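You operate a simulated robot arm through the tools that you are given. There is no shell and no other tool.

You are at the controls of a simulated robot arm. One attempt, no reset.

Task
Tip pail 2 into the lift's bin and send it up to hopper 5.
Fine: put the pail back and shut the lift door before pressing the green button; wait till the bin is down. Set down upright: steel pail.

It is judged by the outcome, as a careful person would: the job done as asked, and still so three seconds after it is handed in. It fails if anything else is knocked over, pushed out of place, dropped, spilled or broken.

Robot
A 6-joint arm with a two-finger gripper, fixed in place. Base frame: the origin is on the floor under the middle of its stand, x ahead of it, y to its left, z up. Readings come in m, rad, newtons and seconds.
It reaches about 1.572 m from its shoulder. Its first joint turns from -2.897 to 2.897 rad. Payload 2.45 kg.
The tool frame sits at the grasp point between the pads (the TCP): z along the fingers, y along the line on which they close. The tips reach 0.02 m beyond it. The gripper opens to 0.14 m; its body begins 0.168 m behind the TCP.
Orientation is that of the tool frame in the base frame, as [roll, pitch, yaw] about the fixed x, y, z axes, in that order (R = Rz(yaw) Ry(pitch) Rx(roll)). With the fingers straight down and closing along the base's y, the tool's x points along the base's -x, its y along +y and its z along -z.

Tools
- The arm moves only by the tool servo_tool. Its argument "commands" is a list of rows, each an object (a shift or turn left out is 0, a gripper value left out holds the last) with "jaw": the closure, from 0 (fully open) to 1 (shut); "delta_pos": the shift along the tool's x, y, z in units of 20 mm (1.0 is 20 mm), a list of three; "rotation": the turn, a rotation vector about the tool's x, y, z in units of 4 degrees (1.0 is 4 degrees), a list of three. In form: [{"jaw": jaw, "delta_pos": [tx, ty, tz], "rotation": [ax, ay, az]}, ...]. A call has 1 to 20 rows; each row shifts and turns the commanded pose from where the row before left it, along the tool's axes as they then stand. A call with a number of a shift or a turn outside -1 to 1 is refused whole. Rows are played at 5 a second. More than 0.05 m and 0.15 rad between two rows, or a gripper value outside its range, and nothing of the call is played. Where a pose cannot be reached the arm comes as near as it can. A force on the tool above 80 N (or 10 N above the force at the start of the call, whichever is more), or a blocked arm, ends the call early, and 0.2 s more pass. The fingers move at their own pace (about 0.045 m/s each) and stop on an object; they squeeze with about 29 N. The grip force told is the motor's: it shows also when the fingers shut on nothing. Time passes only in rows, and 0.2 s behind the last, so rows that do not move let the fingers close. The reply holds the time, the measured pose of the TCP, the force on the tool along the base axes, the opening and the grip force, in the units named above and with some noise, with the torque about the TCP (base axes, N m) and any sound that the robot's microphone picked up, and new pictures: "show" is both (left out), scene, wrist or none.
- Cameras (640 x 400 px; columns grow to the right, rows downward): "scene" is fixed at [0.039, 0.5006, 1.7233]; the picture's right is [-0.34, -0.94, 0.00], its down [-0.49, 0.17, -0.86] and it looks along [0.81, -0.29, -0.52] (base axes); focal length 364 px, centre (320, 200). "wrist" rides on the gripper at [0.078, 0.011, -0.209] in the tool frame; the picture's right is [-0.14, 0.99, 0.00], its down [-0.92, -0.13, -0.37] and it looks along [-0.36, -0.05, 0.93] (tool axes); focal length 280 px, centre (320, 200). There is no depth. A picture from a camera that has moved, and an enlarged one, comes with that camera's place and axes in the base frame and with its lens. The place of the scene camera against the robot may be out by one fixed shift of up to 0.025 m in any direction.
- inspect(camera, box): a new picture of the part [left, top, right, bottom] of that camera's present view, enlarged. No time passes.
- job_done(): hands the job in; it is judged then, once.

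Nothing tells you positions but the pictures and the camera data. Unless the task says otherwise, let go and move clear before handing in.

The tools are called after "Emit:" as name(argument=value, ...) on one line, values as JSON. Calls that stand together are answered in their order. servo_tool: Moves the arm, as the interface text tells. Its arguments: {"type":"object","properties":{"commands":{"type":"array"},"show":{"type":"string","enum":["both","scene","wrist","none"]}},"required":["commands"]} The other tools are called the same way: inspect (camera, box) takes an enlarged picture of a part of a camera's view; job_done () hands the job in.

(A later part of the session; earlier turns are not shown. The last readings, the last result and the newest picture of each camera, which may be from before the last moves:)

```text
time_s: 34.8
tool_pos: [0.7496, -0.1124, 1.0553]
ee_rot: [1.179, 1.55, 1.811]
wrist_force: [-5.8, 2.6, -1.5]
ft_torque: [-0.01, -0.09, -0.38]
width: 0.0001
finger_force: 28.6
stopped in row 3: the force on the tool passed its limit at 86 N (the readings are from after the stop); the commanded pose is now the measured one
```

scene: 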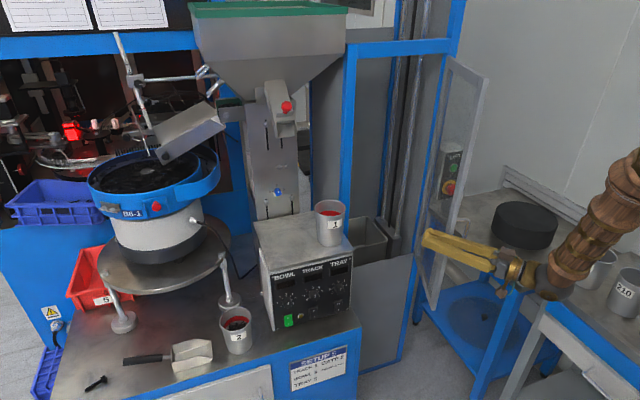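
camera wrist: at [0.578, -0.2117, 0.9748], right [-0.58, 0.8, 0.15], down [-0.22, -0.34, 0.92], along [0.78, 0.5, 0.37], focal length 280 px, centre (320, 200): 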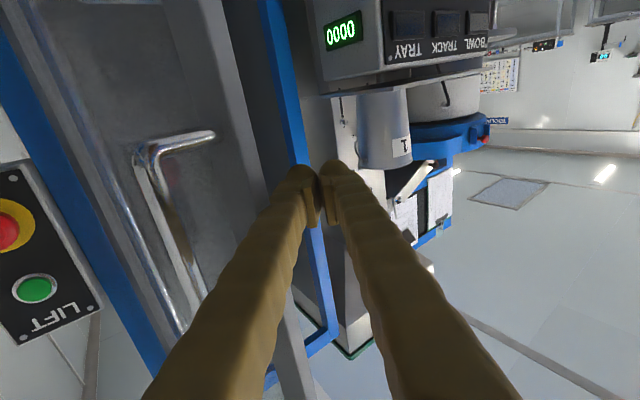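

Pushing at this angle drives the door edge toward its hinge, which wastes the force. I'll back off and turn the tool nearly straight ahead so the finger's flank pushes square on the door.

Emit:
servo_tool(commands=[{"jaw": 1.0, "delta_pos": [0, 0.807, 0.59]}, {"delta_pos": [0, 0.807, 0.59]}, {"delta_pos": [0, 0.807, 0.59]}, {"delta_pos": [0, -0.236, 0.323], "rotation": [1, 0, 0]}, {"delta_pos": [0, -0.213, 0.338], "rotation": [1, 0, 0]}, {"delta_pos": [0, -0.189, 0.353], "rotation": [1, 0, 0]}, {"delta_pos": [0, -0.164, 0.365], "rotation": [1, 0, 0]}, {"delta_pos": [0, -0.138, 0.375], "rotation": [1, 0, 0]}, {"delta_pos": [0, -0.112, 0.384], "rotation": [1, 0, 0]}, {"delta_pos": [0, -0.085, 0.39], "rotation": [0.5, 0, 0]}], show="both")

```text
time_s: 37.0
tool_pos: [0.8077, -0.0522, 1.0545]
ee_rot: [1.685, 1.547, 1.863]
wrist_force: [0.7, -0.6, 0.4]
ft_torque: [0.0, 0.01, 0.03]
width: 0.0001
finger_force: 29.0
camera wrist: at [0.5983, -0.0767, 0.9775], right [-0.17, 0.97, 0.16], down [-0.33, -0.21, 0.92], along [0.93, 0.11, 0.36], focal length 280 px, centre (320, 200)
```

scene: 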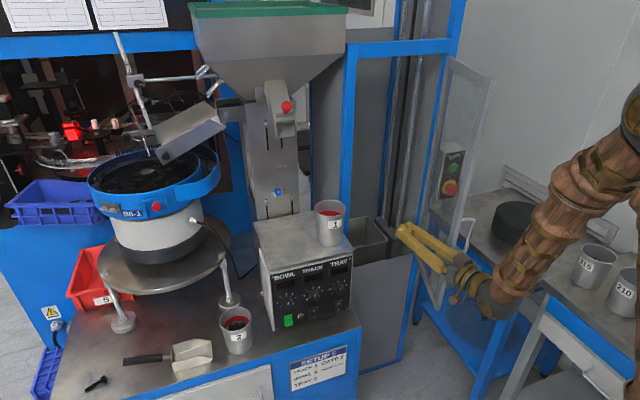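
wrist: 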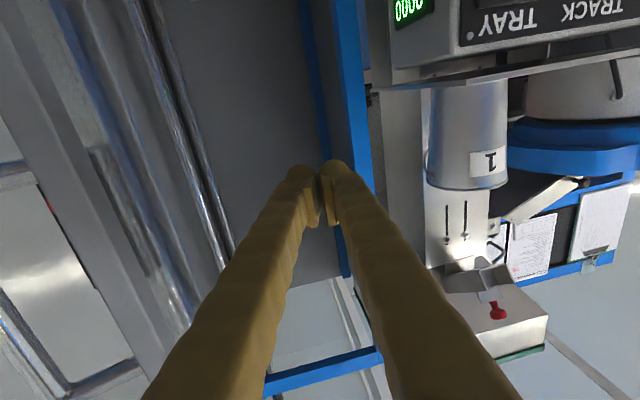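

Emit:
servo_tool(commands=[{"jaw": 1.0, "delta_pos": [0, -0.984, -0.177]}, {"delta_pos": [0, -0.984, -0.177]}, {"delta_pos": [0, -0.984, -0.177]}, {"delta_pos": [0, -0.4, -0.07]}, {"delta_pos": [0, -0.4, -0.07]}, {"delta_pos": [0, -0.4, -0.07]}, {"delta_pos": [0, -0.4, -0.07]}, {"delta_pos": [0, -0.4, -0.07]}, {"delta_pos": [0, -0.4, -0.07]}, {"delta_pos": [0, -0.4, -0.07]}, {"delta_pos": [0, -0.4, -0.07]}], show="both")

```text
time_s: 39.4
tool_pos: [0.8069, -0.1783, 1.0515]
ee_rot: [1.66, 1.551, 1.835]
wrist_force: [1.3, -0.1, -0.8]
ft_torque: [-0.01, 0.0, -0.02]
width: 0.0
finger_force: 29.4
camera wrist: at [0.5982, -0.2019, 0.9746], right [-0.17, 0.97, 0.16], down [-0.34, -0.21, 0.92], along [0.93, 0.11, 0.36], focal length 280 px, centre (320, 200)
```

scene: 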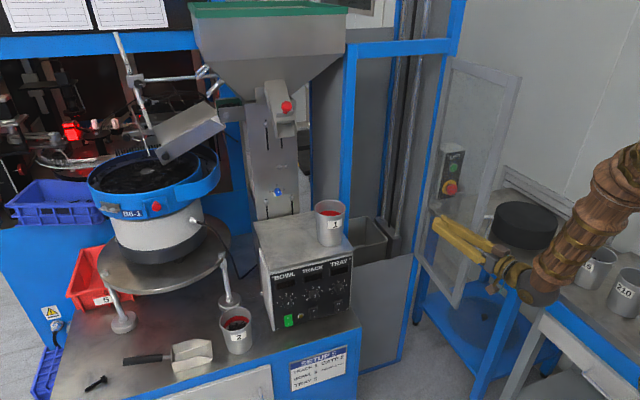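
wrist: 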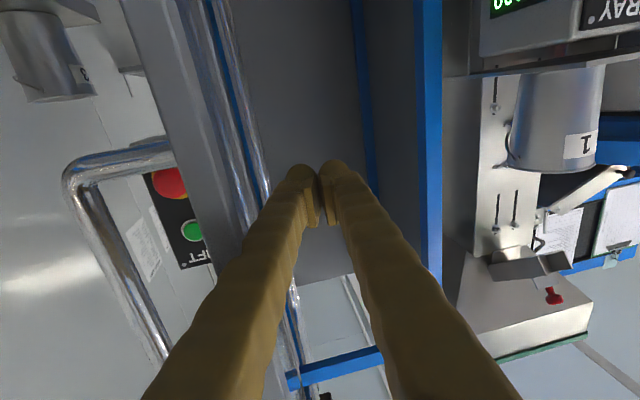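

The door is now around 85° open. A few more centimetres will give comfortable clearance.

Emit:
servo_tool(commands=[{"jaw": 1.0, "delta_pos": [0, -0.4, -0.07]}, {"delta_pos": [0, -0.4, -0.07]}, {"delta_pos": [0, -0.4, -0.07]}, {"delta_pos": [0, -0.4, -0.07]}, {"delta_pos": [0, -0.4, -0.07]}, {"delta_pos": [0, -0.4, -0.07]}, {"delta_pos": [0, -0.4, -0.07]}, {"delta_pos": [0, -0.4, -0.07]}, {"delta_pos": [0, 0, 0]}], show="both")

```text
time_s: 41.4
tool_pos: [0.8072, -0.2428, 1.0513]
ee_rot: [1.643, 1.549, 1.821]
wrist_force: [-0.1, -0.6, -0.2]
ft_torque: [-0.03, 0.03, 0.01]
width: 0.0001
finger_force: 29.0
camera wrist: at [0.5989, -0.2668, 0.9733], right [-0.17, 0.97, 0.16], down [-0.34, -0.21, 0.92], along [0.93, 0.11, 0.36], focal length 280 px, centre (320, 200)
```

scene: 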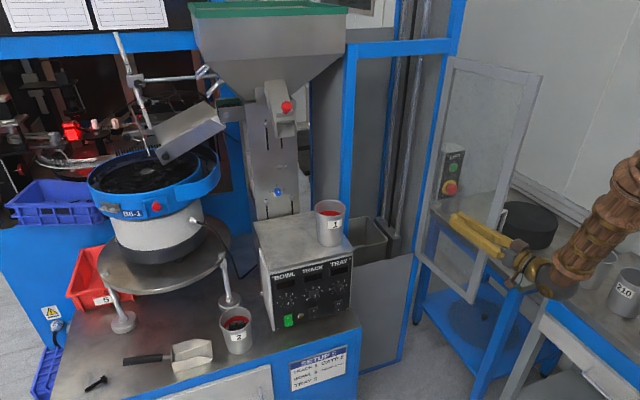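
wrist: 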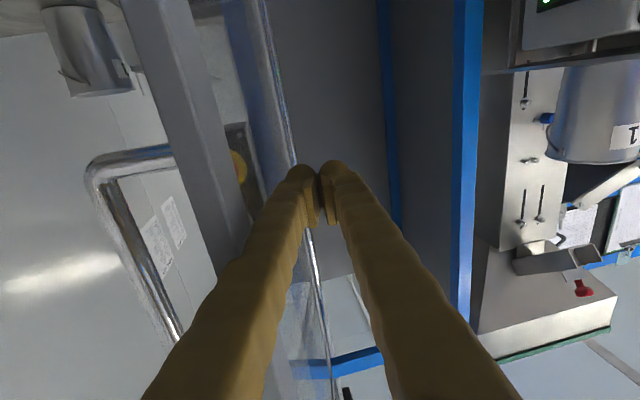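

The door is about 96° open, which is plenty. Before picking the pail, I'll move to the middle in front of the lift and dry-run the pouring roll to check that the wrist allows it.

Emit:
servo_tool(commands=[{"jaw": 0.6, "delta_pos": [0, 0.984, 0.3]}, {"delta_pos": [0, 0.984, 0.3]}, {"delta_pos": [0, 0.984, 0.3]}, {"delta_pos": [0, 0.984, 0.3]}, {"delta_pos": [0, 0.984, 0.3]}, {"delta_pos": [0, 0.984, 0.3]}, {"delta_pos": [0, 0.984, 0.3]}], show="both")

Emit:
inspect(camera="scene", box=[330, 140, 490, 310])

```text
time_s: 43.0
tool_pos: [0.8242, -0.1001, 1.054]
ee_rot: [1.646, 1.548, 1.825]
wrist_force: [0.0, -0.1, -0.2]
ft_torque: [0.03, -0.03, 0.0]
width: 0.0561
finger_force: 0.1
camera wrist: at [0.6157, -0.1239, 0.9761], right [-0.17, 0.97, 0.16], down [-0.34, -0.21, 0.92], along [0.93, 0.11, 0.36], focal length 280 px, centre (320, 200)
```

scene: 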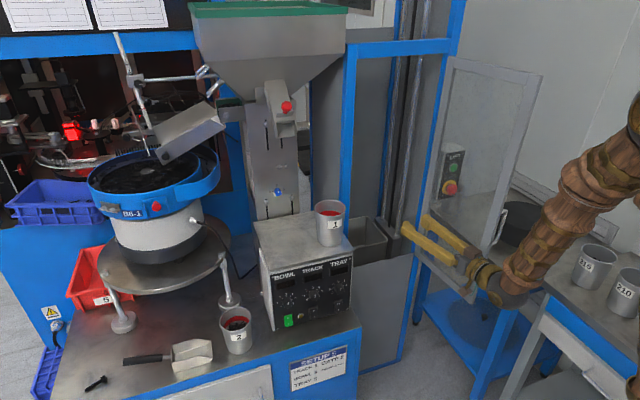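
wrist: 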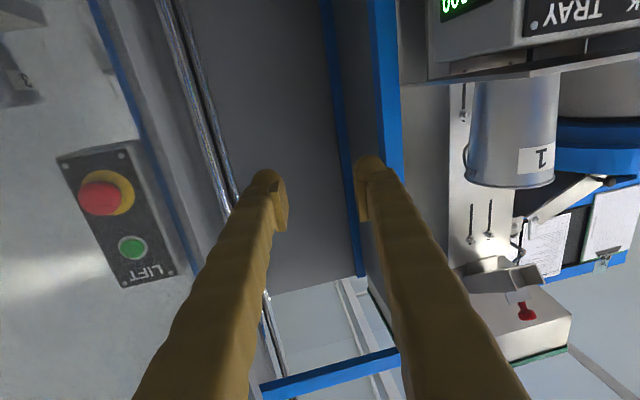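

```text
2.35 times, centred on (410, 225) of scene
camera zoom: at [0.039, 0.5006, 1.7233], right [-0.34, -0.94, 0.0], down [-0.49, 0.17, -0.86], along [0.81, -0.29, -0.52], focal length 856 px, centre (108, 141)
```

zoom: 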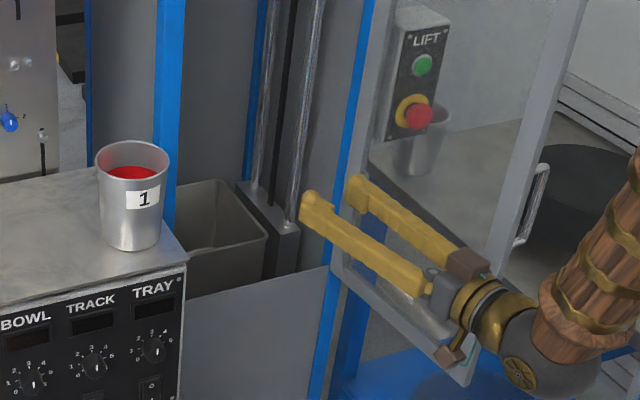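

The bin is clearly visible and open. I'll do the dry-run roll test now.

Emit:
servo_tool(commands=[{"jaw": 0.3, "rotation": [0, 0, -1]}, {"rotation": [0, 0, -1]}, {"rotation": [0, 0, -1]}, {"rotation": [0, 0, -1]}, {"rotation": [0, 0, -1]}, {"rotation": [0, 0, -1]}, {"rotation": [0, 0, -1]}, {"rotation": [0, 0, -1]}, {"rotation": [0, 0, -1]}, {"rotation": [0, 0, -1]}, {"rotation": [0, 0, -1]}, {"rotation": [0, 0, -1]}, {"rotation": [0, 0, -1]}, {"rotation": [0, 0, -1]}, {"rotation": [0, 0, -1]}, {"rotation": [0, 0, -1]}, {"rotation": [0, 0, -1]}, {"rotation": [0, 0, -1]}], show="wrist")

```text
time_s: 46.8
tool_pos: [0.8273, -0.1052, 1.0651]
ee_rot: [-1.811, 1.535, -1.623]
wrist_force: [-0.3, 0.7, 0.8]
ft_torque: [-0.02, 0.01, 0.01]
width: 0.098
finger_force: 0.0
out of reach, approached as far as the arm can: row 1, 2, 3, 4, 5, 6, 7, 8, 9, 10, 11, 12, 13, 14, 15, 16, 17, 18
camera wrist: at [0.6193, -0.1362, 0.9873], right [-0.18, 0.98, 0.1], down [-0.34, -0.16, 0.93], along [0.92, 0.13, 0.36], focal length 280 px, centre (320, 200)
```

wrist: 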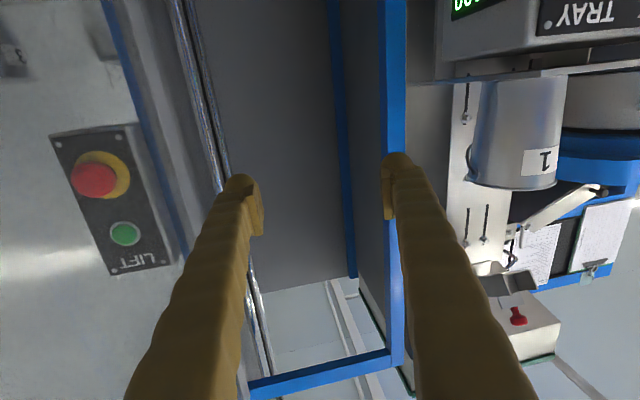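

A negative roll is blocked, so the last joint is sitting at its limit (about 166°), and that explains the earlier reach trouble. Rolling the gripper +180° puts that joint mid-range with the camera on top, so I'll do that here in free space.

Emit:
servo_tool(commands=[{"jaw": 0.6, "rotation": [0, 0, 1]}, {"rotation": [0, 0, 1]}, {"rotation": [0, 0, 1]}, {"rotation": [0, 0, 1]}, {"rotation": [0, 0, 1]}, {"rotation": [0, 0, 1]}, {"rotation": [0, 0, 1]}, {"rotation": [0, 0, 1]}, {"rotation": [0, 0, 1]}, {"rotation": [0, 0, 1]}, {"rotation": [0, 0, 1]}, {"rotation": [0, 0, 1]}, {"rotation": [0, 0, 1]}, {"rotation": [0, 0, 1]}, {"rotation": [0, 0, 1]}, {"rotation": [0, 0, 1]}, {"rotation": [0, 0, 1]}, {"rotation": [0, 0, 1]}, {"rotation": [0, 0, 1]}, {"rotation": [0, 0, 1]}], show="none")

Emit:
servo_tool(commands=[{"jaw": 0.6, "rotation": [0, 0, 1]}, {"rotation": [0, 0, 1]}, {"rotation": [0, 0, 1]}, {"rotation": [0, 0, 1]}, {"rotation": [0, 0, 1]}, {"rotation": [0, 0, 1]}, {"rotation": [0, 0, 1]}, {"rotation": [0, 0, 1]}, {"rotation": [0, 0, 1]}, {"rotation": [0, 0, 1]}, {"rotation": [0, 0, 1]}, {"rotation": [0, 0, 1]}, {"rotation": [0, 0, 1]}, {"rotation": [0, 0, 1]}, {"rotation": [0, 0, 1]}, {"rotation": [0, 0, 1]}, {"rotation": [0, 0, 1]}, {"rotation": [0, 0, 1]}, {"rotation": [0, 0, 1]}, {"rotation": [0, 0, 1]}], show="both")

```text
time_s: 51.0
tool_pos: [0.8273, -0.1063, 1.0634]
ee_rot: [1.578, 0.208, 1.759]
wrist_force: [-0.6, 0.4, -0.9]
ft_torque: [0.01, -0.01, 0.01]
width: 0.0563
finger_force: 0.0
```

```text
time_s: 55.2
tool_pos: [0.8277, -0.1052, 1.0636]
ee_rot: [1.594, -1.189, 1.736]
wrist_force: [0.0, -0.5, 0.0]
ft_torque: [0.02, 0.0, 0.01]
width: 0.0563
finger_force: 0.0
camera wrist: at [0.6184, -0.1247, 1.1425], right [0.18, -0.95, 0.24], down [-0.33, -0.29, -0.9], along [0.93, 0.08, -0.37], focal length 280 px, centre (320, 200)
```

scene: 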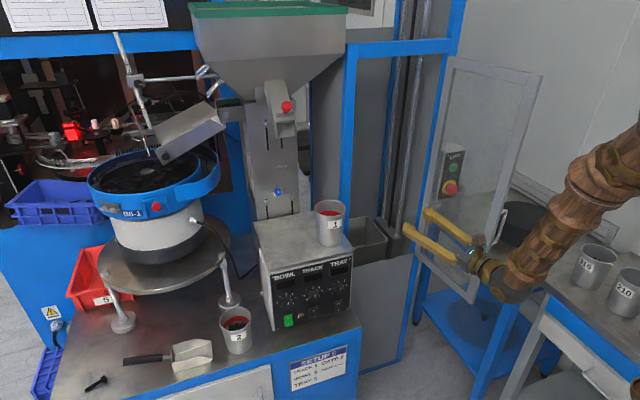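
wrist: 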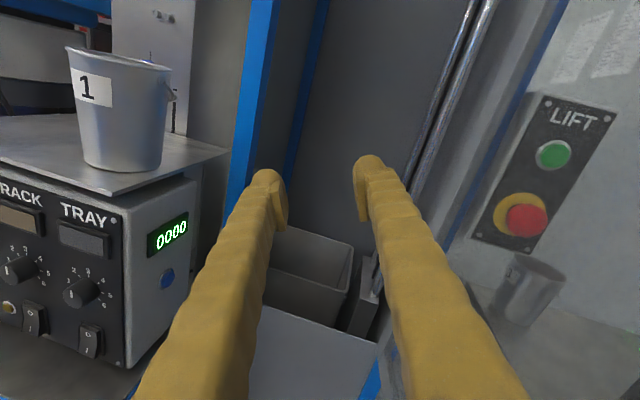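

The gripper is now nearly upright, with the camera on top and a clear view. I'll finish the roll and rise above pail 1's height before swinging left.

Emit:
servo_tool(commands=[{"jaw": 0.6, "rotation": [0, 0, 1]}, {"rotation": [0, 0, 1]}, {"rotation": [0, 0, 1]}, {"rotation": [0, 0, 1]}, {"rotation": [0, 0, 1]}, {"rotation": [0, 0, 0.45]}, {"delta_pos": [1, 0, -0.2]}, {"delta_pos": [1, 0, -0.2]}, {"delta_pos": [1, 0, -0.2]}, {"delta_pos": [1, 0, -0.2]}, {"delta_pos": [1, 0, -0.2]}, {"delta_pos": [1, 0, -0.2]}], show="wrist")

```text
time_s: 57.8
tool_pos: [0.8065, -0.1086, 1.1834]
ee_rot: [2.952, -1.563, 0.375]
wrist_force: [0.7, -0.7, -0.6]
ft_torque: [-0.01, 0.01, -0.04]
width: 0.0562
finger_force: 0.1
camera wrist: at [0.6021, -0.1576, 1.2639], right [0.18, -0.97, -0.14], down [-0.39, 0.05, -0.92], along [0.9, 0.22, -0.37], focal length 280 px, centre (320, 200)
```

wrist: 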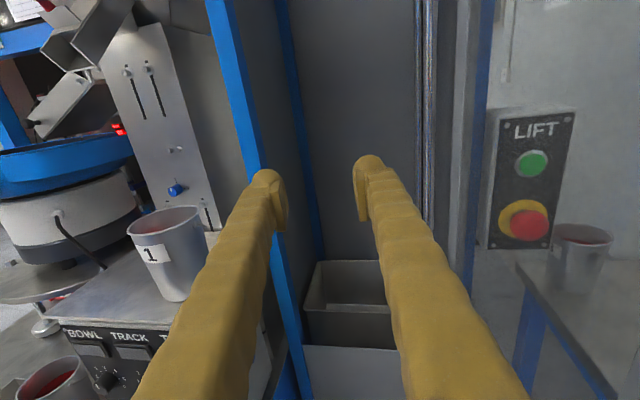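

The view is excellent: bin, button panel and pail 1 are all clear. Now I'll sweep left in an arc toward pail 2, staying above everything.

Emit:
servo_tool(commands=[{"jaw": 0.2, "delta_pos": [0, -0.95, 0.31], "rotation": [0.345, 0, 0]}, {"delta_pos": [0, -0.95, 0.31], "rotation": [0.345, 0, 0]}, {"delta_pos": [0, -0.95, 0.31], "rotation": [0.345, 0, 0]}, {"delta_pos": [0, -0.95, 0.31], "rotation": [0.345, 0, 0]}, {"delta_pos": [0, -0.95, 0.31], "rotation": [0.345, 0, 0]}, {"delta_pos": [0, -0.95, 0.31], "rotation": [0.345, 0, 0]}, {"delta_pos": [0, -0.95, 0.31], "rotation": [0.345, 0, 0]}, {"delta_pos": [0, -0.95, 0.31], "rotation": [0.345, 0, 0]}, {"delta_pos": [0, -0.95, 0.31], "rotation": [0.345, 0, 0]}, {"delta_pos": [0, -0.95, 0.31], "rotation": [0.345, 0, 0]}, {"delta_pos": [0, -0.95, 0.31], "rotation": [0.345, 0, 0]}, {"delta_pos": [0, -0.95, 0.31], "rotation": [0.345, 0, 0]}, {"delta_pos": [0, -0.95, 0.31], "rotation": [0.345, 0, 0]}, {"delta_pos": [0, -0.95, 0.31], "rotation": [0.345, 0, 0]}, {"delta_pos": [0, -0.95, 0.31], "rotation": [0.345, 0, 0]}, {"delta_pos": [0, -0.95, 0.31], "rotation": [0.345, 0, 0]}, {"delta_pos": [0, -0.95, 0.31], "rotation": [0.345, 0, 0]}, {"delta_pos": [0, -0.95, 0.31], "rotation": [0.345, 0, 0]}, {"delta_pos": [0, -0.95, 0.31], "rotation": [0.345, 0, 0]}, {"delta_pos": [0, -0.95, 0.31], "rotation": [0.345, 0, 0]}], show="both")

```text
time_s: 62.0
tool_pos: [0.7662, 0.2854, 1.1845]
ee_rot: [-2.962, -1.563, 0.488]
wrist_force: [0.0, -0.4, 0.5]
ft_torque: [0.03, -0.03, 0.02]
width: 0.112
finger_force: 0.1
camera wrist: at [0.6077, 0.1476, 1.2631], right [0.61, -0.78, -0.14], down [-0.38, -0.13, -0.92], along [0.7, 0.61, -0.37], focal length 280 px, centre (320, 200)
```

scene: 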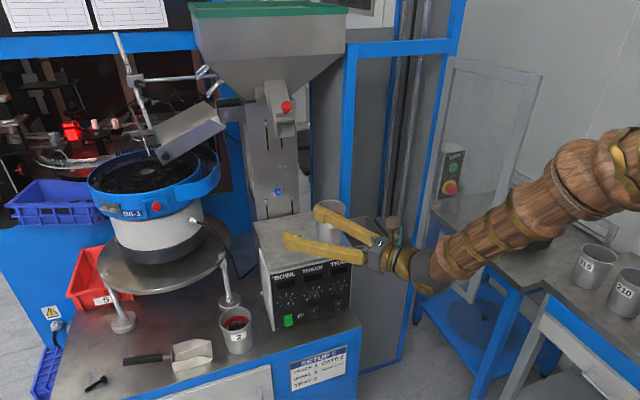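
wrist: 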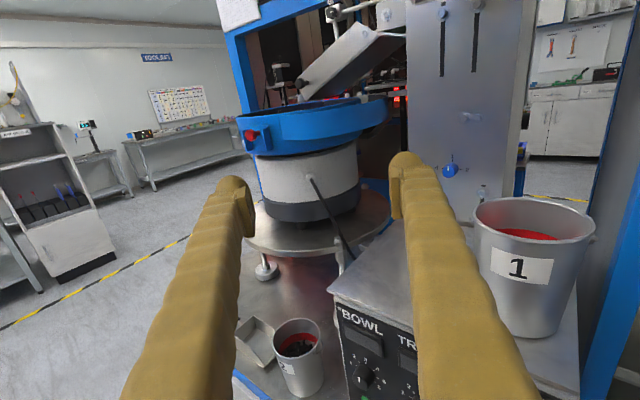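

Pail 2 is visible between the fingers. Triangulating again puts it at about (0.855, 0.481), with its base at z≈0.675 and rim at z≈0.82. I'll hover above it with the jaws wide open and lower partway to check alignment.

Emit:
servo_tool(commands=[{"jaw": 0.0, "delta_pos": [0, -0.495, 0.955], "rotation": [0.05, 0, 0]}, {"delta_pos": [0, -0.495, 0.955], "rotation": [0.05, 0, 0]}, {"delta_pos": [0, -0.495, 0.955], "rotation": [0.05, 0, 0]}, {"delta_pos": [0, -0.495, 0.955], "rotation": [0.05, 0, 0]}, {"delta_pos": [0, -0.495, 0.955], "rotation": [0.05, 0, 0]}, {"delta_pos": [0, -0.495, 0.955], "rotation": [0.05, 0, 0]}, {"delta_pos": [0, -0.495, 0.955], "rotation": [0.05, 0, 0]}, {"delta_pos": [0, -0.495, 0.955], "rotation": [0.05, 0, 0]}, {"delta_pos": [0, -0.495, 0.955], "rotation": [0.05, 0, 0]}, {"delta_pos": [0, -0.495, 0.955], "rotation": [0.05, 0, 0]}, {"delta_pos": [-1, 0, 0]}, {"delta_pos": [-1, 0, 0]}, {"delta_pos": [-1, 0, 0]}, {"delta_pos": [-1, 0, 0]}, {"delta_pos": [-1, 0, 0]}, {"delta_pos": [-1, 0, 0]}, {"delta_pos": [-1, 0, 0]}, {"delta_pos": [-1, 0, 0]}], show="both")

```text
time_s: 65.8
tool_pos: [0.8493, 0.4813, 1.0219]
ee_rot: [-2.928, -1.564, 0.488]
wrist_force: [-0.3, 0.1, 0.4]
ft_torque: [0.03, 0.02, -0.02]
width: 0.1402
finger_force: 0.1
camera wrist: at [0.6968, 0.3393, 1.1019], right [0.64, -0.76, -0.14], down [-0.37, -0.14, -0.92], along [0.67, 0.64, -0.37], focal length 280 px, centre (320, 200)
```

scene: 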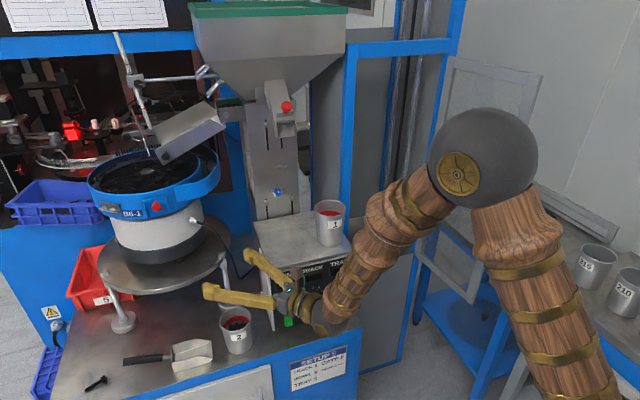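
wrist: 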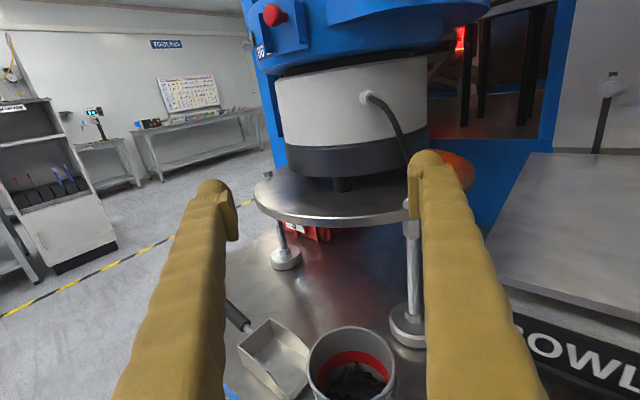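

Emit:
inspect(camera="wrist", box=[220, 260, 444, 400])

Emit:
inspect(camera="scene", box=[160, 240, 340, 380])

```text
2.86 times, centred on (332, 330) of wrist
camera zoom: at [0.6968, 0.3393, 1.1019], right [0.64, -0.76, -0.14], down [-0.37, -0.14, -0.92], along [0.67, 0.64, -0.37], focal length 801 px, centre (286, -171)
```

zoom: 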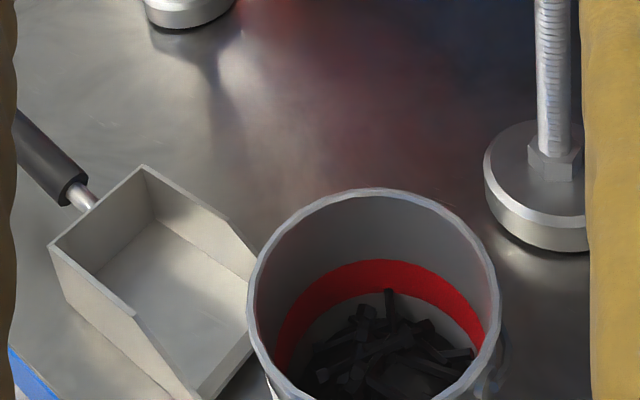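

```text
2.86 times, centred on (250, 310) of scene
camera zoom: at [0.039, 0.5006, 1.7233], right [-0.34, -0.94, 0.0], down [-0.49, 0.17, -0.86], along [0.81, -0.29, -0.52], focal length 1040 px, centre (520, -114)
```

zoom: 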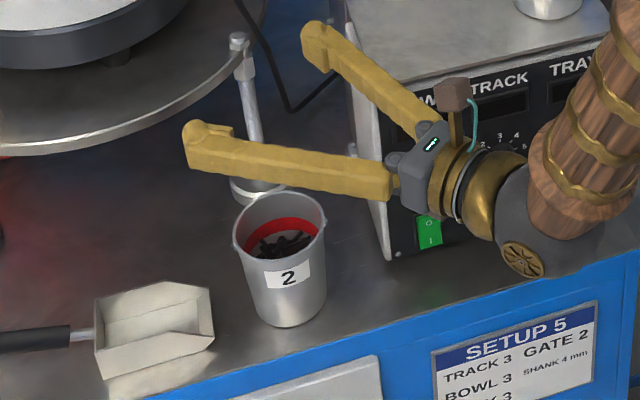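

Alignment is good, with pail 2's center at about (0.856, 0.483) and small lugs on its rim clear of where the fingers will go. I'll correct a few millimetres and lower around the pail.

Emit:
servo_tool(commands=[{"jaw": 0.0, "delta_pos": [-1, 0.15, 0.3]}, {"delta_pos": [-1, 0, 0]}, {"delta_pos": [-1, 0, 0]}, {"delta_pos": [-1, 0, 0]}, {"delta_pos": [-1, 0, 0]}, {"delta_pos": [-1, 0, 0]}], show="both")

```text
time_s: 67.2
tool_pos: [0.8553, 0.4824, 0.9025]
ee_rot: [-2.955, -1.561, 0.523]
wrist_force: [0.1, 0.1, 0.3]
ft_torque: [0.01, -0.01, 0.02]
width: 0.14
finger_force: 0.1
camera wrist: at [0.7041, 0.3385, 0.9814], right [0.64, -0.75, -0.14], down [-0.37, -0.15, -0.92], along [0.67, 0.64, -0.37], focal length 280 px, centre (320, 200)
```

scene: 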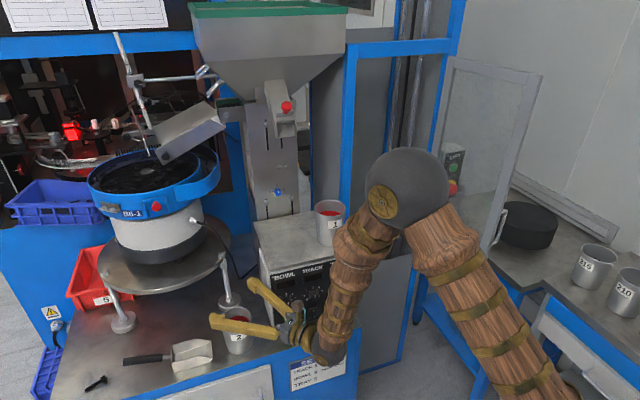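
wrist: 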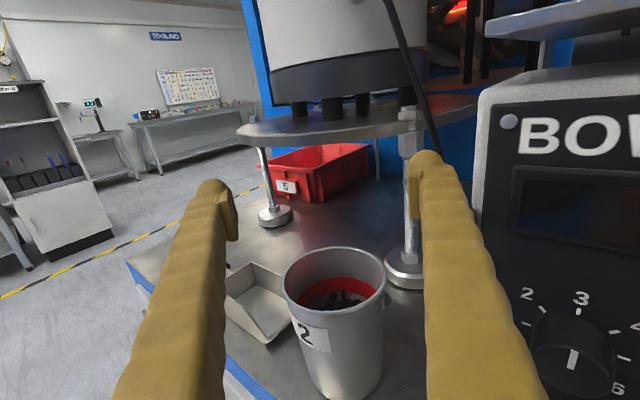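

Well centered. I'll lower the rest of the way to grip height, z≈0.775.

Emit:
servo_tool(commands=[{"jaw": 0.0, "delta_pos": [-1, 0, 0.2]}, {"delta_pos": [-1, 0, 0]}, {"delta_pos": [-1, 0, 0]}, {"delta_pos": [-1, 0, 0]}, {"delta_pos": [-1, 0, 0]}, {"delta_pos": [-1, 0, 0]}, {"delta_pos": [-0.4, 0, 0]}], show="both")

```text
time_s: 68.8
tool_pos: [0.8575, 0.4838, 0.773]
ee_rot: [-2.899, -1.562, 0.469]
wrist_force: [1.6, 0.7, 0.5]
ft_torque: [0.0, 0.0, 0.0]
width: 0.1398
finger_force: 0.0
camera wrist: at [0.707, 0.3397, 0.8536], right [0.65, -0.75, -0.14], down [-0.37, -0.15, -0.92], along [0.67, 0.64, -0.37], focal length 280 px, centre (320, 200)
```

scene: 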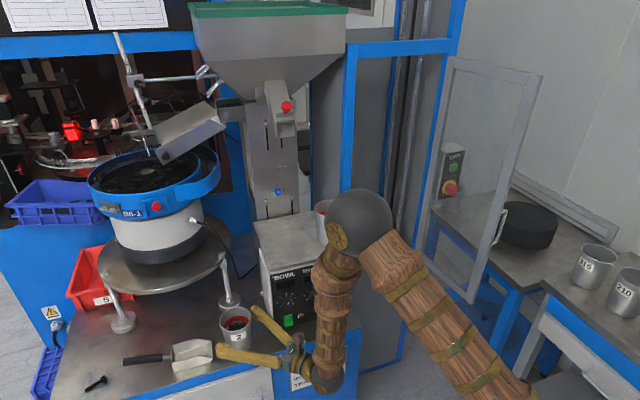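
wrist: 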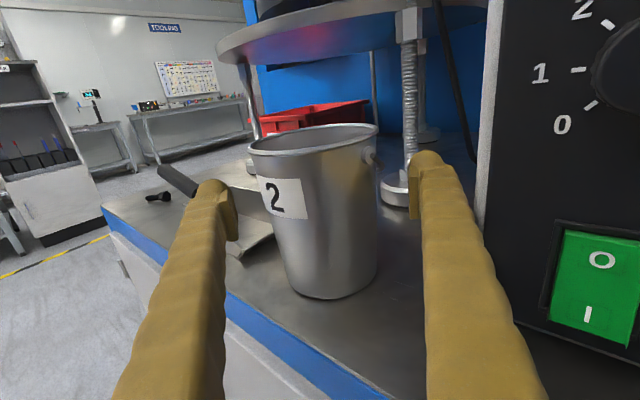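

The pail is centered between the fingers in both directions. Closing the grip now.

Emit:
servo_tool(commands=[{"jaw": 0.3}, {"jaw": 0.4}, {"jaw": 1.0}, {"jaw": 1.0}, {"jaw": 1.0}, {"jaw": 1.0}], show="both")

```text
time_s: 70.2
tool_pos: [0.8575, 0.4832, 0.7731]
ee_rot: [-2.908, -1.563, 0.482]
wrist_force: [3.1, -2.9, 1.9]
ft_torque: [0.05, 0.05, -0.01]
width: 0.0886
finger_force: 29.6
camera wrist: at [0.7071, 0.3397, 0.8537], right [0.65, -0.75, -0.14], down [-0.37, -0.15, -0.92], along [0.67, 0.64, -0.37], focal length 280 px, centre (320, 200)
```

scene: 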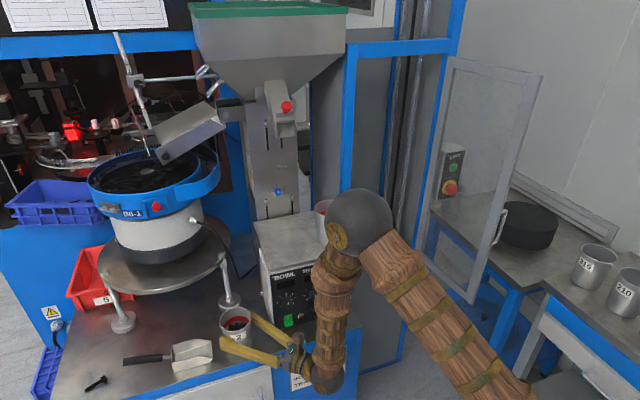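
wrist: 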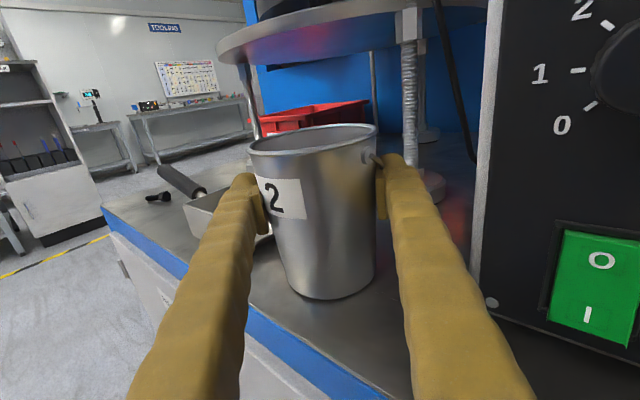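

The grip is firm at 89 mm opening and 29.6 N. I'll lift gently and check that it's stable.

Emit:
servo_tool(commands=[{"jaw": 1.0, "delta_pos": [0.3, 0, 0]}, {"delta_pos": [0.5, 0, 0]}, {"delta_pos": [0.5, 0, 0]}, {"delta_pos": [0.7, 0, 0]}, {"delta_pos": [0.7, 0, 0]}], show="wrist")

```text
time_s: 71.4
tool_pos: [0.8591, 0.4843, 0.8284]
ee_rot: [-2.884, -1.562, 0.454]
wrist_force: [-0.5, -0.3, -7.6]
ft_torque: [-0.01, 0.03, 0.0]
width: 0.0916
finger_force: 29.3
camera wrist: at [0.7074, 0.3403, 0.9078], right [0.65, -0.75, -0.14], down [-0.37, -0.15, -0.92], along [0.67, 0.64, -0.37], focal length 280 px, centre (320, 200)
```

wrist: 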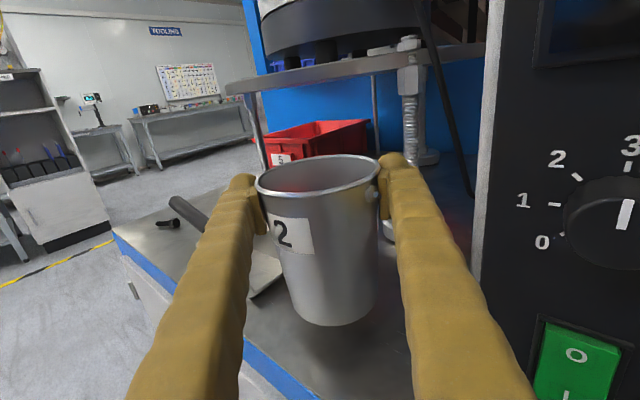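

The pail slid about 2 cm down in the grip as it lifted, and the fingers are now just under the rim. I'll pause to see whether it has settled and look closely.

Emit:
servo_tool(commands=[{"jaw": 1.0}, {"jaw": 1.0}, {"jaw": 1.0}], show="none")

Emit:
inspect(camera="wrist", box=[220, 130, 440, 340])

Emit:
inspect(camera="scene", box=[180, 270, 340, 380])

```text
time_s: 72.2
tool_pos: [0.8572, 0.4834, 0.8272]
ee_rot: [-2.918, -1.561, 0.486]
wrist_force: [0.1, 0.1, -7.8]
ft_torque: [0.01, -0.01, -0.01]
width: 0.0916
finger_force: 28.9
```

```text
1.90 times, centred on (330, 235) of wrist
camera zoom: at [0.7074, 0.3403, 0.9077], right [0.65, -0.75, -0.14], down [-0.37, -0.15, -0.92], along [0.67, 0.64, -0.37], focal length 534 px, centre (301, 133)
```

zoom: 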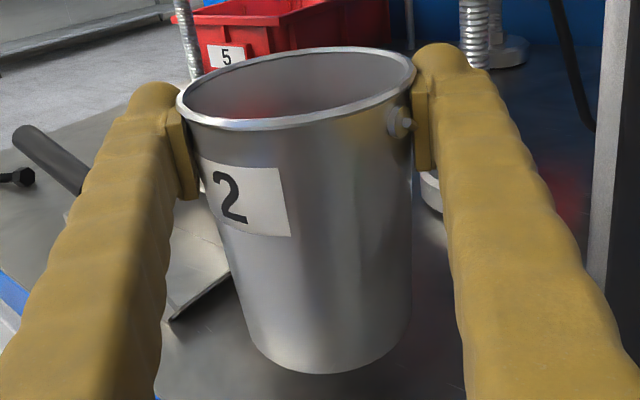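

```text
3.64 times, centred on (260, 325) of scene
camera zoom: at [0.039, 0.5006, 1.7233], right [-0.34, -0.94, 0.0], down [-0.49, 0.17, -0.86], along [0.81, -0.29, -0.52], focal length 1323 px, centre (538, -254)
```

zoom: 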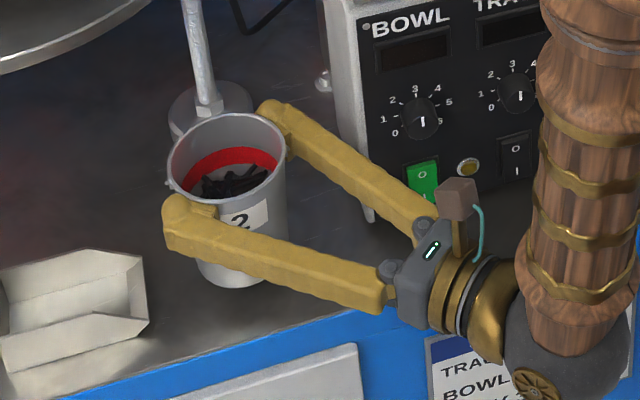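

The hold is steady at the moment: width constant, 7.8 N of weight. I'll raise another centimetre slowly to see whether it slips further.

Emit:
servo_tool(commands=[{"jaw": 1.0, "delta_pos": [0.1, 0, 0]}, {"delta_pos": [0.15, 0, 0]}, {"delta_pos": [0.15, 0, 0]}, {"delta_pos": [0.1, 0, 0]}, {"delta_pos": [0, 0, 0]}], show="none")

Emit:
inspect(camera="wrist", box=[220, 130, 440, 340])

```text
time_s: 73.4
tool_pos: [0.8578, 0.4832, 0.8383]
ee_rot: [-2.913, -1.564, 0.486]
wrist_force: [-0.3, -0.3, -7.7]
ft_torque: [-0.04, 0.0, 0.0]
width: 0.0918
finger_force: 28.8
```

```text
1.90 times, centred on (330, 235) of wrist
camera zoom: at [0.7069, 0.3402, 0.9172], right [0.65, -0.75, -0.14], down [-0.37, -0.15, -0.92], along [0.67, 0.64, -0.37], focal length 534 px, centre (301, 133)
```

zoom: 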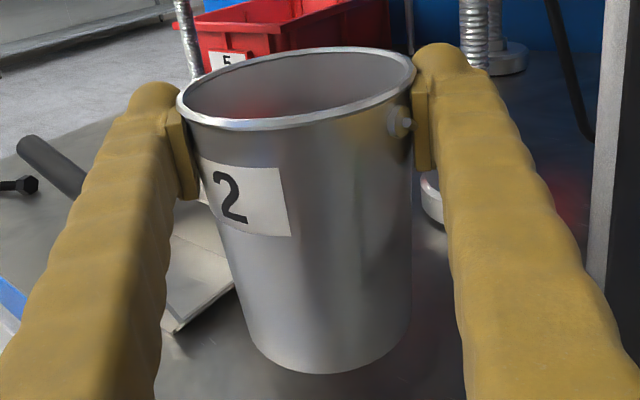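

No further slip: the rim bead now rests on the pads, so the pail hangs securely. I'll lift it on up, keeping it upright.

Emit:
servo_tool(commands=[{"jaw": 1.0, "delta_pos": [0.3, 0, 0]}, {"delta_pos": [0.6, 0, 0]}, {"delta_pos": [0.8, 0, 0]}, {"delta_pos": [0.8, 0, 0]}, {"delta_pos": [0.8, 0, 0]}, {"delta_pos": [0.8, 0, 0]}, {"delta_pos": [0.8, 0, 0]}, {"delta_pos": [0.8, 0, 0]}, {"delta_pos": [0.8, 0, 0]}, {"delta_pos": [0.8, 0, 0]}, {"delta_pos": [0.8, 0, 0]}, {"delta_pos": [0.8, 0, 0]}, {"delta_pos": [0.8, 0, 0]}, {"delta_pos": [0.8, 0, 0]}, {"delta_pos": [0.6, 0, 0]}, {"delta_pos": [0.3, 0, 0]}], show="both")

```text
time_s: 76.8
tool_pos: [0.86, 0.4857, 1.0657]
ee_rot: [-2.91, -1.563, 0.468]
wrist_force: [0.2, -0.4, -7.2]
ft_torque: [0.01, -0.01, 0.03]
width: 0.0913
finger_force: 29.0
camera wrist: at [0.7078, 0.3428, 1.1453], right [0.64, -0.76, -0.14], down [-0.37, -0.14, -0.92], along [0.67, 0.64, -0.37], focal length 280 px, centre (320, 200)
```

scene: 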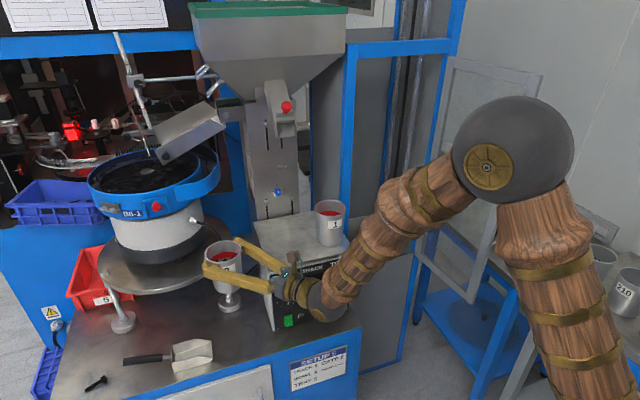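
wrist: 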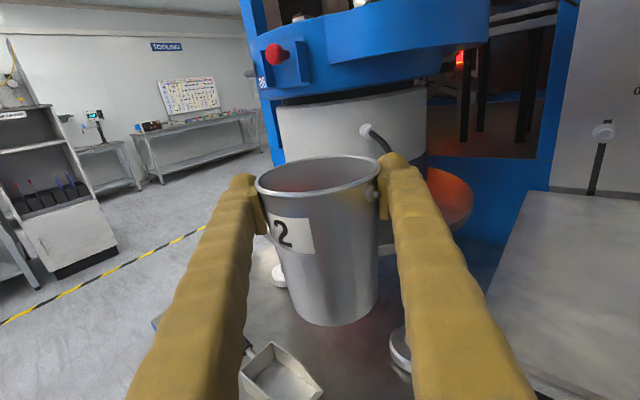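

The pail is steady at the rim. Next I'll rise and draw back toward the robot so it clears pail 1 and the control box, then sweep right.

Emit:
servo_tool(commands=[{"jaw": 1.0, "delta_pos": [0.5, 0, -0.3]}, {"delta_pos": [0.95, 0, -0.8]}, {"delta_pos": [0.95, 0, -0.85]}, {"delta_pos": [0.95, 0, -0.85]}, {"delta_pos": [0.95, 0, -0.85]}, {"delta_pos": [0.95, 0, -0.85]}, {"delta_pos": [0.95, 0, -0.85]}, {"delta_pos": [0.95, 0, -0.85]}, {"delta_pos": [0.95, 0, -0.85]}, {"delta_pos": [0.95, 0, -0.85]}, {"delta_pos": [0.95, 0, -0.85]}, {"delta_pos": [0.5, 0, -0.6]}], show="none")

```text
time_s: 79.4
tool_pos: [0.7178, 0.3653, 1.2771]
ee_rot: [-2.914, -1.562, 0.477]
wrist_force: [0.0, 0.2, -7.4]
ft_torque: [-0.01, 0.04, 0.01]
width: 0.0915
finger_force: 29.4
```

Emit:
servo_tool(commands=[{"jaw": 1.0, "delta_pos": [0, 0.5, -0.11], "rotation": [-0.18, 0, 0]}, {"delta_pos": [0, 0.9, -0.2], "rotation": [-0.33, 0, 0]}, {"delta_pos": [0, 0.976, -0.22], "rotation": [-0.355, 0, 0]}, {"delta_pos": [0, 0.976, -0.22], "rotation": [-0.355, 0, 0]}, {"delta_pos": [0, 0.976, -0.22], "rotation": [-0.355, 0, 0]}, {"delta_pos": [0, 0.976, -0.22], "rotation": [-0.355, 0, 0]}, {"delta_pos": [0, 0.976, -0.22], "rotation": [-0.355, 0, 0]}, {"delta_pos": [0, 0.976, -0.22], "rotation": [-0.355, 0, 0]}, {"delta_pos": [0, 0.976, -0.22], "rotation": [-0.355, 0, 0]}, {"delta_pos": [0, 0.976, -0.22], "rotation": [-0.355, 0, 0]}, {"delta_pos": [0, 0.976, -0.22], "rotation": [-0.355, 0, 0]}, {"delta_pos": [0, 0.976, -0.22], "rotation": [-0.355, 0, 0]}, {"delta_pos": [0, 0.976, -0.22], "rotation": [-0.355, 0, 0]}], show="scene")

Emit:
servo_tool(commands=[{"jaw": 1.0, "delta_pos": [0, 0.976, -0.22], "rotation": [-0.355, 0, 0]}, {"delta_pos": [0, 0.976, -0.22], "rotation": [-0.355, 0, 0]}, {"delta_pos": [0, 0.976, -0.22], "rotation": [-0.355, 0, 0]}, {"delta_pos": [0, 0.976, -0.22], "rotation": [-0.355, 0, 0]}, {"delta_pos": [0, 0.976, -0.22], "rotation": [-0.355, 0, 0]}, {"delta_pos": [0, 0.976, -0.22], "rotation": [-0.355, 0, 0]}, {"delta_pos": [0, 0.976, -0.22], "rotation": [-0.355, 0, 0]}, {"delta_pos": [0, 0.976, -0.22], "rotation": [-0.355, 0, 0]}, {"delta_pos": [0, 0.976, -0.22], "rotation": [-0.355, 0, 0]}, {"delta_pos": [0, 0.7, -0.15], "rotation": [-0.25, 0, 0]}, {"delta_pos": [0, 0.3, -0.07], "rotation": [-0.1, 0, 0]}], show="both")

```text
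time_s: 82.2
tool_pos: [0.8019, 0.1321, 1.2771]
ee_rot: [3.072, -1.562, 0.464]
wrist_force: [0.6, 0.4, -6.5]
ft_torque: [0.0, 0.0, -0.02]
width: 0.0912
finger_force: 28.9
```

scene: 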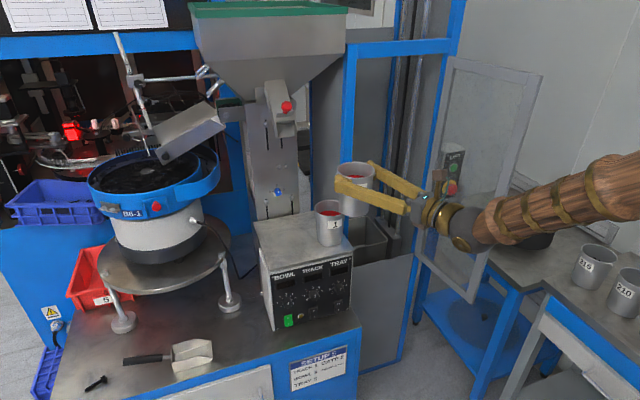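

```text
time_s: 84.6
tool_pos: [0.8132, -0.0682, 1.2789]
ee_rot: [2.816, -1.562, 0.472]
wrist_force: [0.1, -0.3, -8.4]
ft_torque: [0.02, 0.03, 0.0]
width: 0.091
finger_force: 28.5
camera wrist: at [0.6082, -0.1077, 1.358], right [0.14, -0.98, -0.13], down [-0.39, 0.07, -0.92], along [0.91, 0.18, -0.37], focal length 280 px, centre (320, 200)
```

scene: 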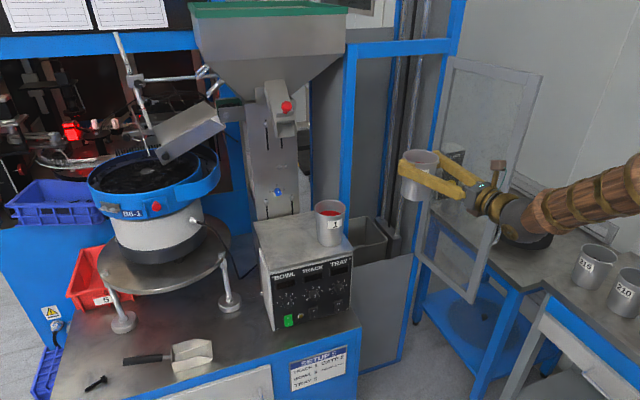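
wrist: 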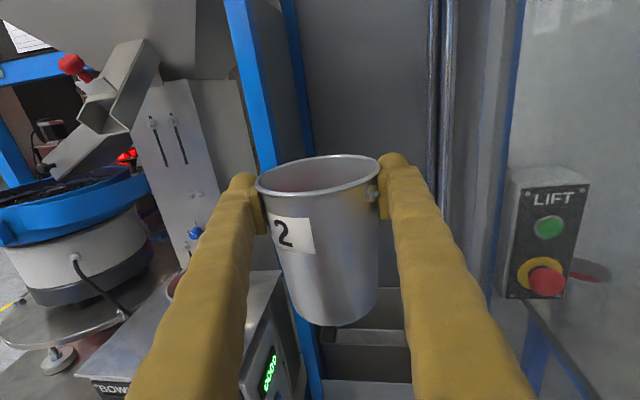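

The pail is in front of the lift and still steady. I'll lower it to just above the bin-rim level outside the door opening, then look.

Emit:
servo_tool(commands=[{"jaw": 1.0, "delta_pos": [-0.4, 0, 0.1]}, {"delta_pos": [-0.8, 0, 0.25]}, {"delta_pos": [-0.97, 0, 0.26]}, {"delta_pos": [-0.97, 0, 0.26]}, {"delta_pos": [-0.97, 0, 0.26]}, {"delta_pos": [-0.97, 0, 0.26]}, {"delta_pos": [-0.97, 0, 0.26]}, {"delta_pos": [-0.97, 0, 0.26]}, {"delta_pos": [-0.97, 0, 0.26]}, {"delta_pos": [-0.97, 0, 0.26]}, {"delta_pos": [-0.97, 0, 0.26]}, {"delta_pos": [-0.97, 0, 0.26]}, {"delta_pos": [-0.97, 0, 0.26]}, {"delta_pos": [-0.97, 0, 0.26]}, {"delta_pos": [-0.97, 0, 0.26]}, {"delta_pos": [-0.97, 0, 0.26]}, {"delta_pos": [-0.8, 0, 0.2]}, {"delta_pos": [-0.4, 0, 0.1]}], show="both")

```text
time_s: 88.4
tool_pos: [0.895, -0.0567, 0.9567]
ee_rot: [2.786, -1.562, 0.504]
wrist_force: [-0.7, -0.4, -8.2]
ft_torque: [-0.01, -0.02, 0.02]
width: 0.0911
finger_force: 28.9
camera wrist: at [0.6902, -0.0965, 1.037], right [0.14, -0.98, -0.13], down [-0.39, 0.07, -0.92], along [0.91, 0.18, -0.37], focal length 280 px, centre (320, 200)
```

scene: 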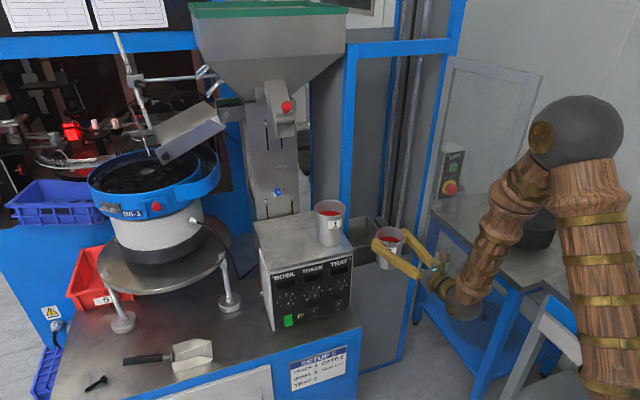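
wrist: 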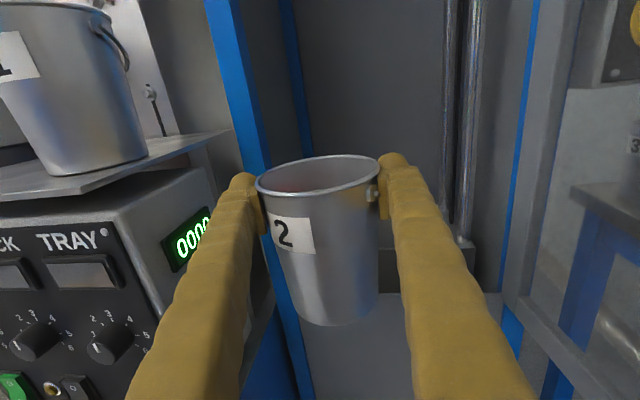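

Emit:
inspect(camera="wrist", box=[180, 0, 560, 240])

Emit:
inspect(camera="scene", box=[320, 180, 480, 300])

```text
1.67 times, centred on (370, 120) of wrist
camera zoom: at [0.6902, -0.0965, 1.037], right [0.14, -0.98, -0.13], down [-0.39, 0.07, -0.92], along [0.91, 0.18, -0.37], focal length 467 px, centre (237, 333)
```

zoom: 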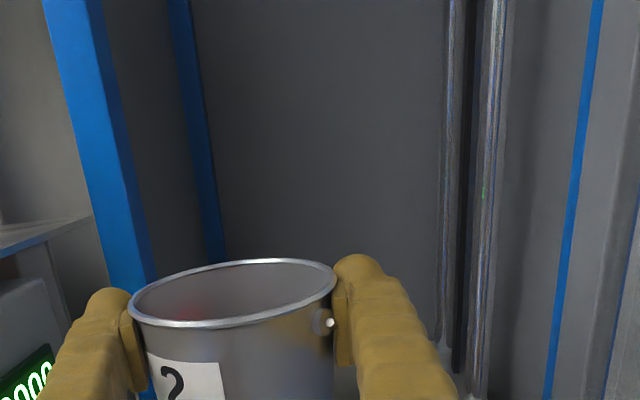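

```text
3.33 times, centred on (400, 240) of scene
camera zoom: at [0.039, 0.5006, 1.7233], right [-0.34, -0.94, 0.0], down [-0.49, 0.17, -0.86], along [0.81, -0.29, -0.52], focal length 1213 px, centre (53, 67)
```

zoom: 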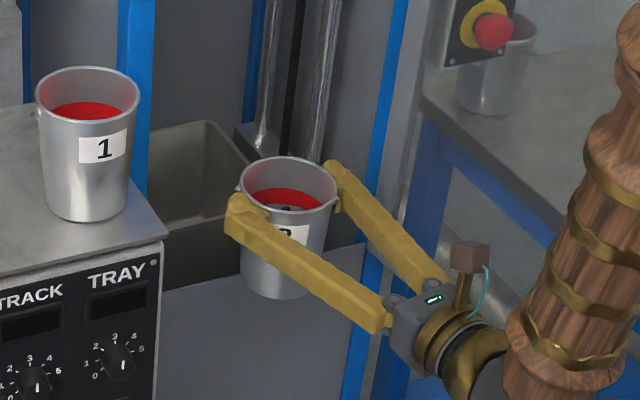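

The door opening spans about y -0.247 to +0.027. I'll straighten the tool, center on about y -0.09, and move in over the bin.

Emit:
servo_tool(commands=[{"jaw": 1.0, "delta_pos": [0, 0.46, 0.31], "rotation": [-0.4, 0, 0]}, {"delta_pos": [0, 0.46, 0.31], "rotation": [-0.4, 0, 0]}, {"delta_pos": [0, 0.46, 0.31], "rotation": [-0.4, 0, 0]}, {"delta_pos": [0, 0.46, 0.31], "rotation": [-0.4, 0, 0]}, {"delta_pos": [0, 0, 0.8]}, {"delta_pos": [0, 0, 0.9]}, {"delta_pos": [0, 0, 0.9]}, {"delta_pos": [0, 0, 0.9]}, {"delta_pos": [0, 0, 0.9]}, {"delta_pos": [0, 0, 0.9]}, {"delta_pos": [0, 0, 0.5]}], show="both")

```text
time_s: 90.8
tool_pos: [1.0332, -0.1362, 0.9592]
ee_rot: [2.803, -1.561, 0.384]
wrist_force: [-0.2, -0.1, -8.4]
ft_torque: [-0.03, 0.04, 0.01]
width: 0.0908
finger_force: 29.4
out of reach, approached as far as the arm can: row 3, 4, 5, 6, 7, 8, 10
camera wrist: at [0.8245, -0.1564, 1.0404], right [0.05, -0.99, -0.13], down [-0.38, 0.11, -0.92], along [0.92, 0.09, -0.37], focal length 280 px, centre (320, 200)
```

scene: 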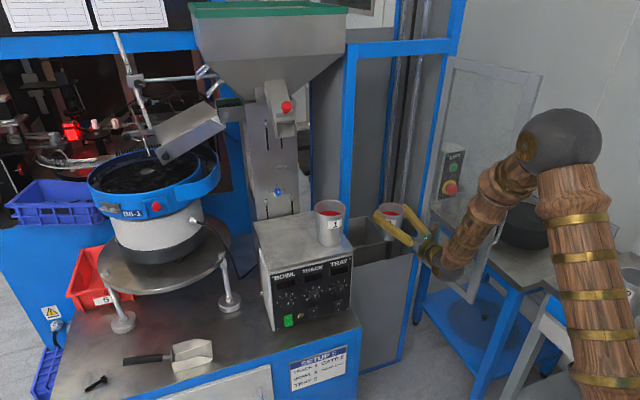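
wrist: 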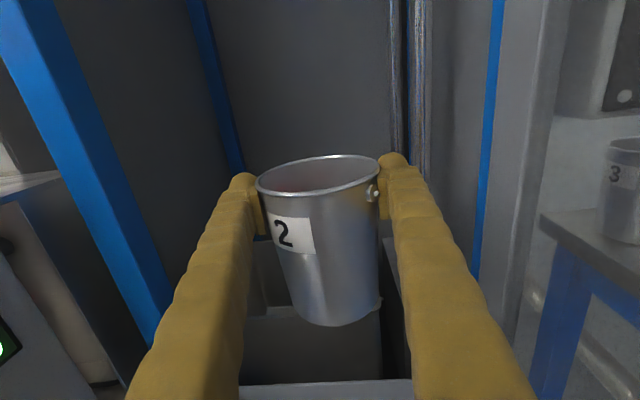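

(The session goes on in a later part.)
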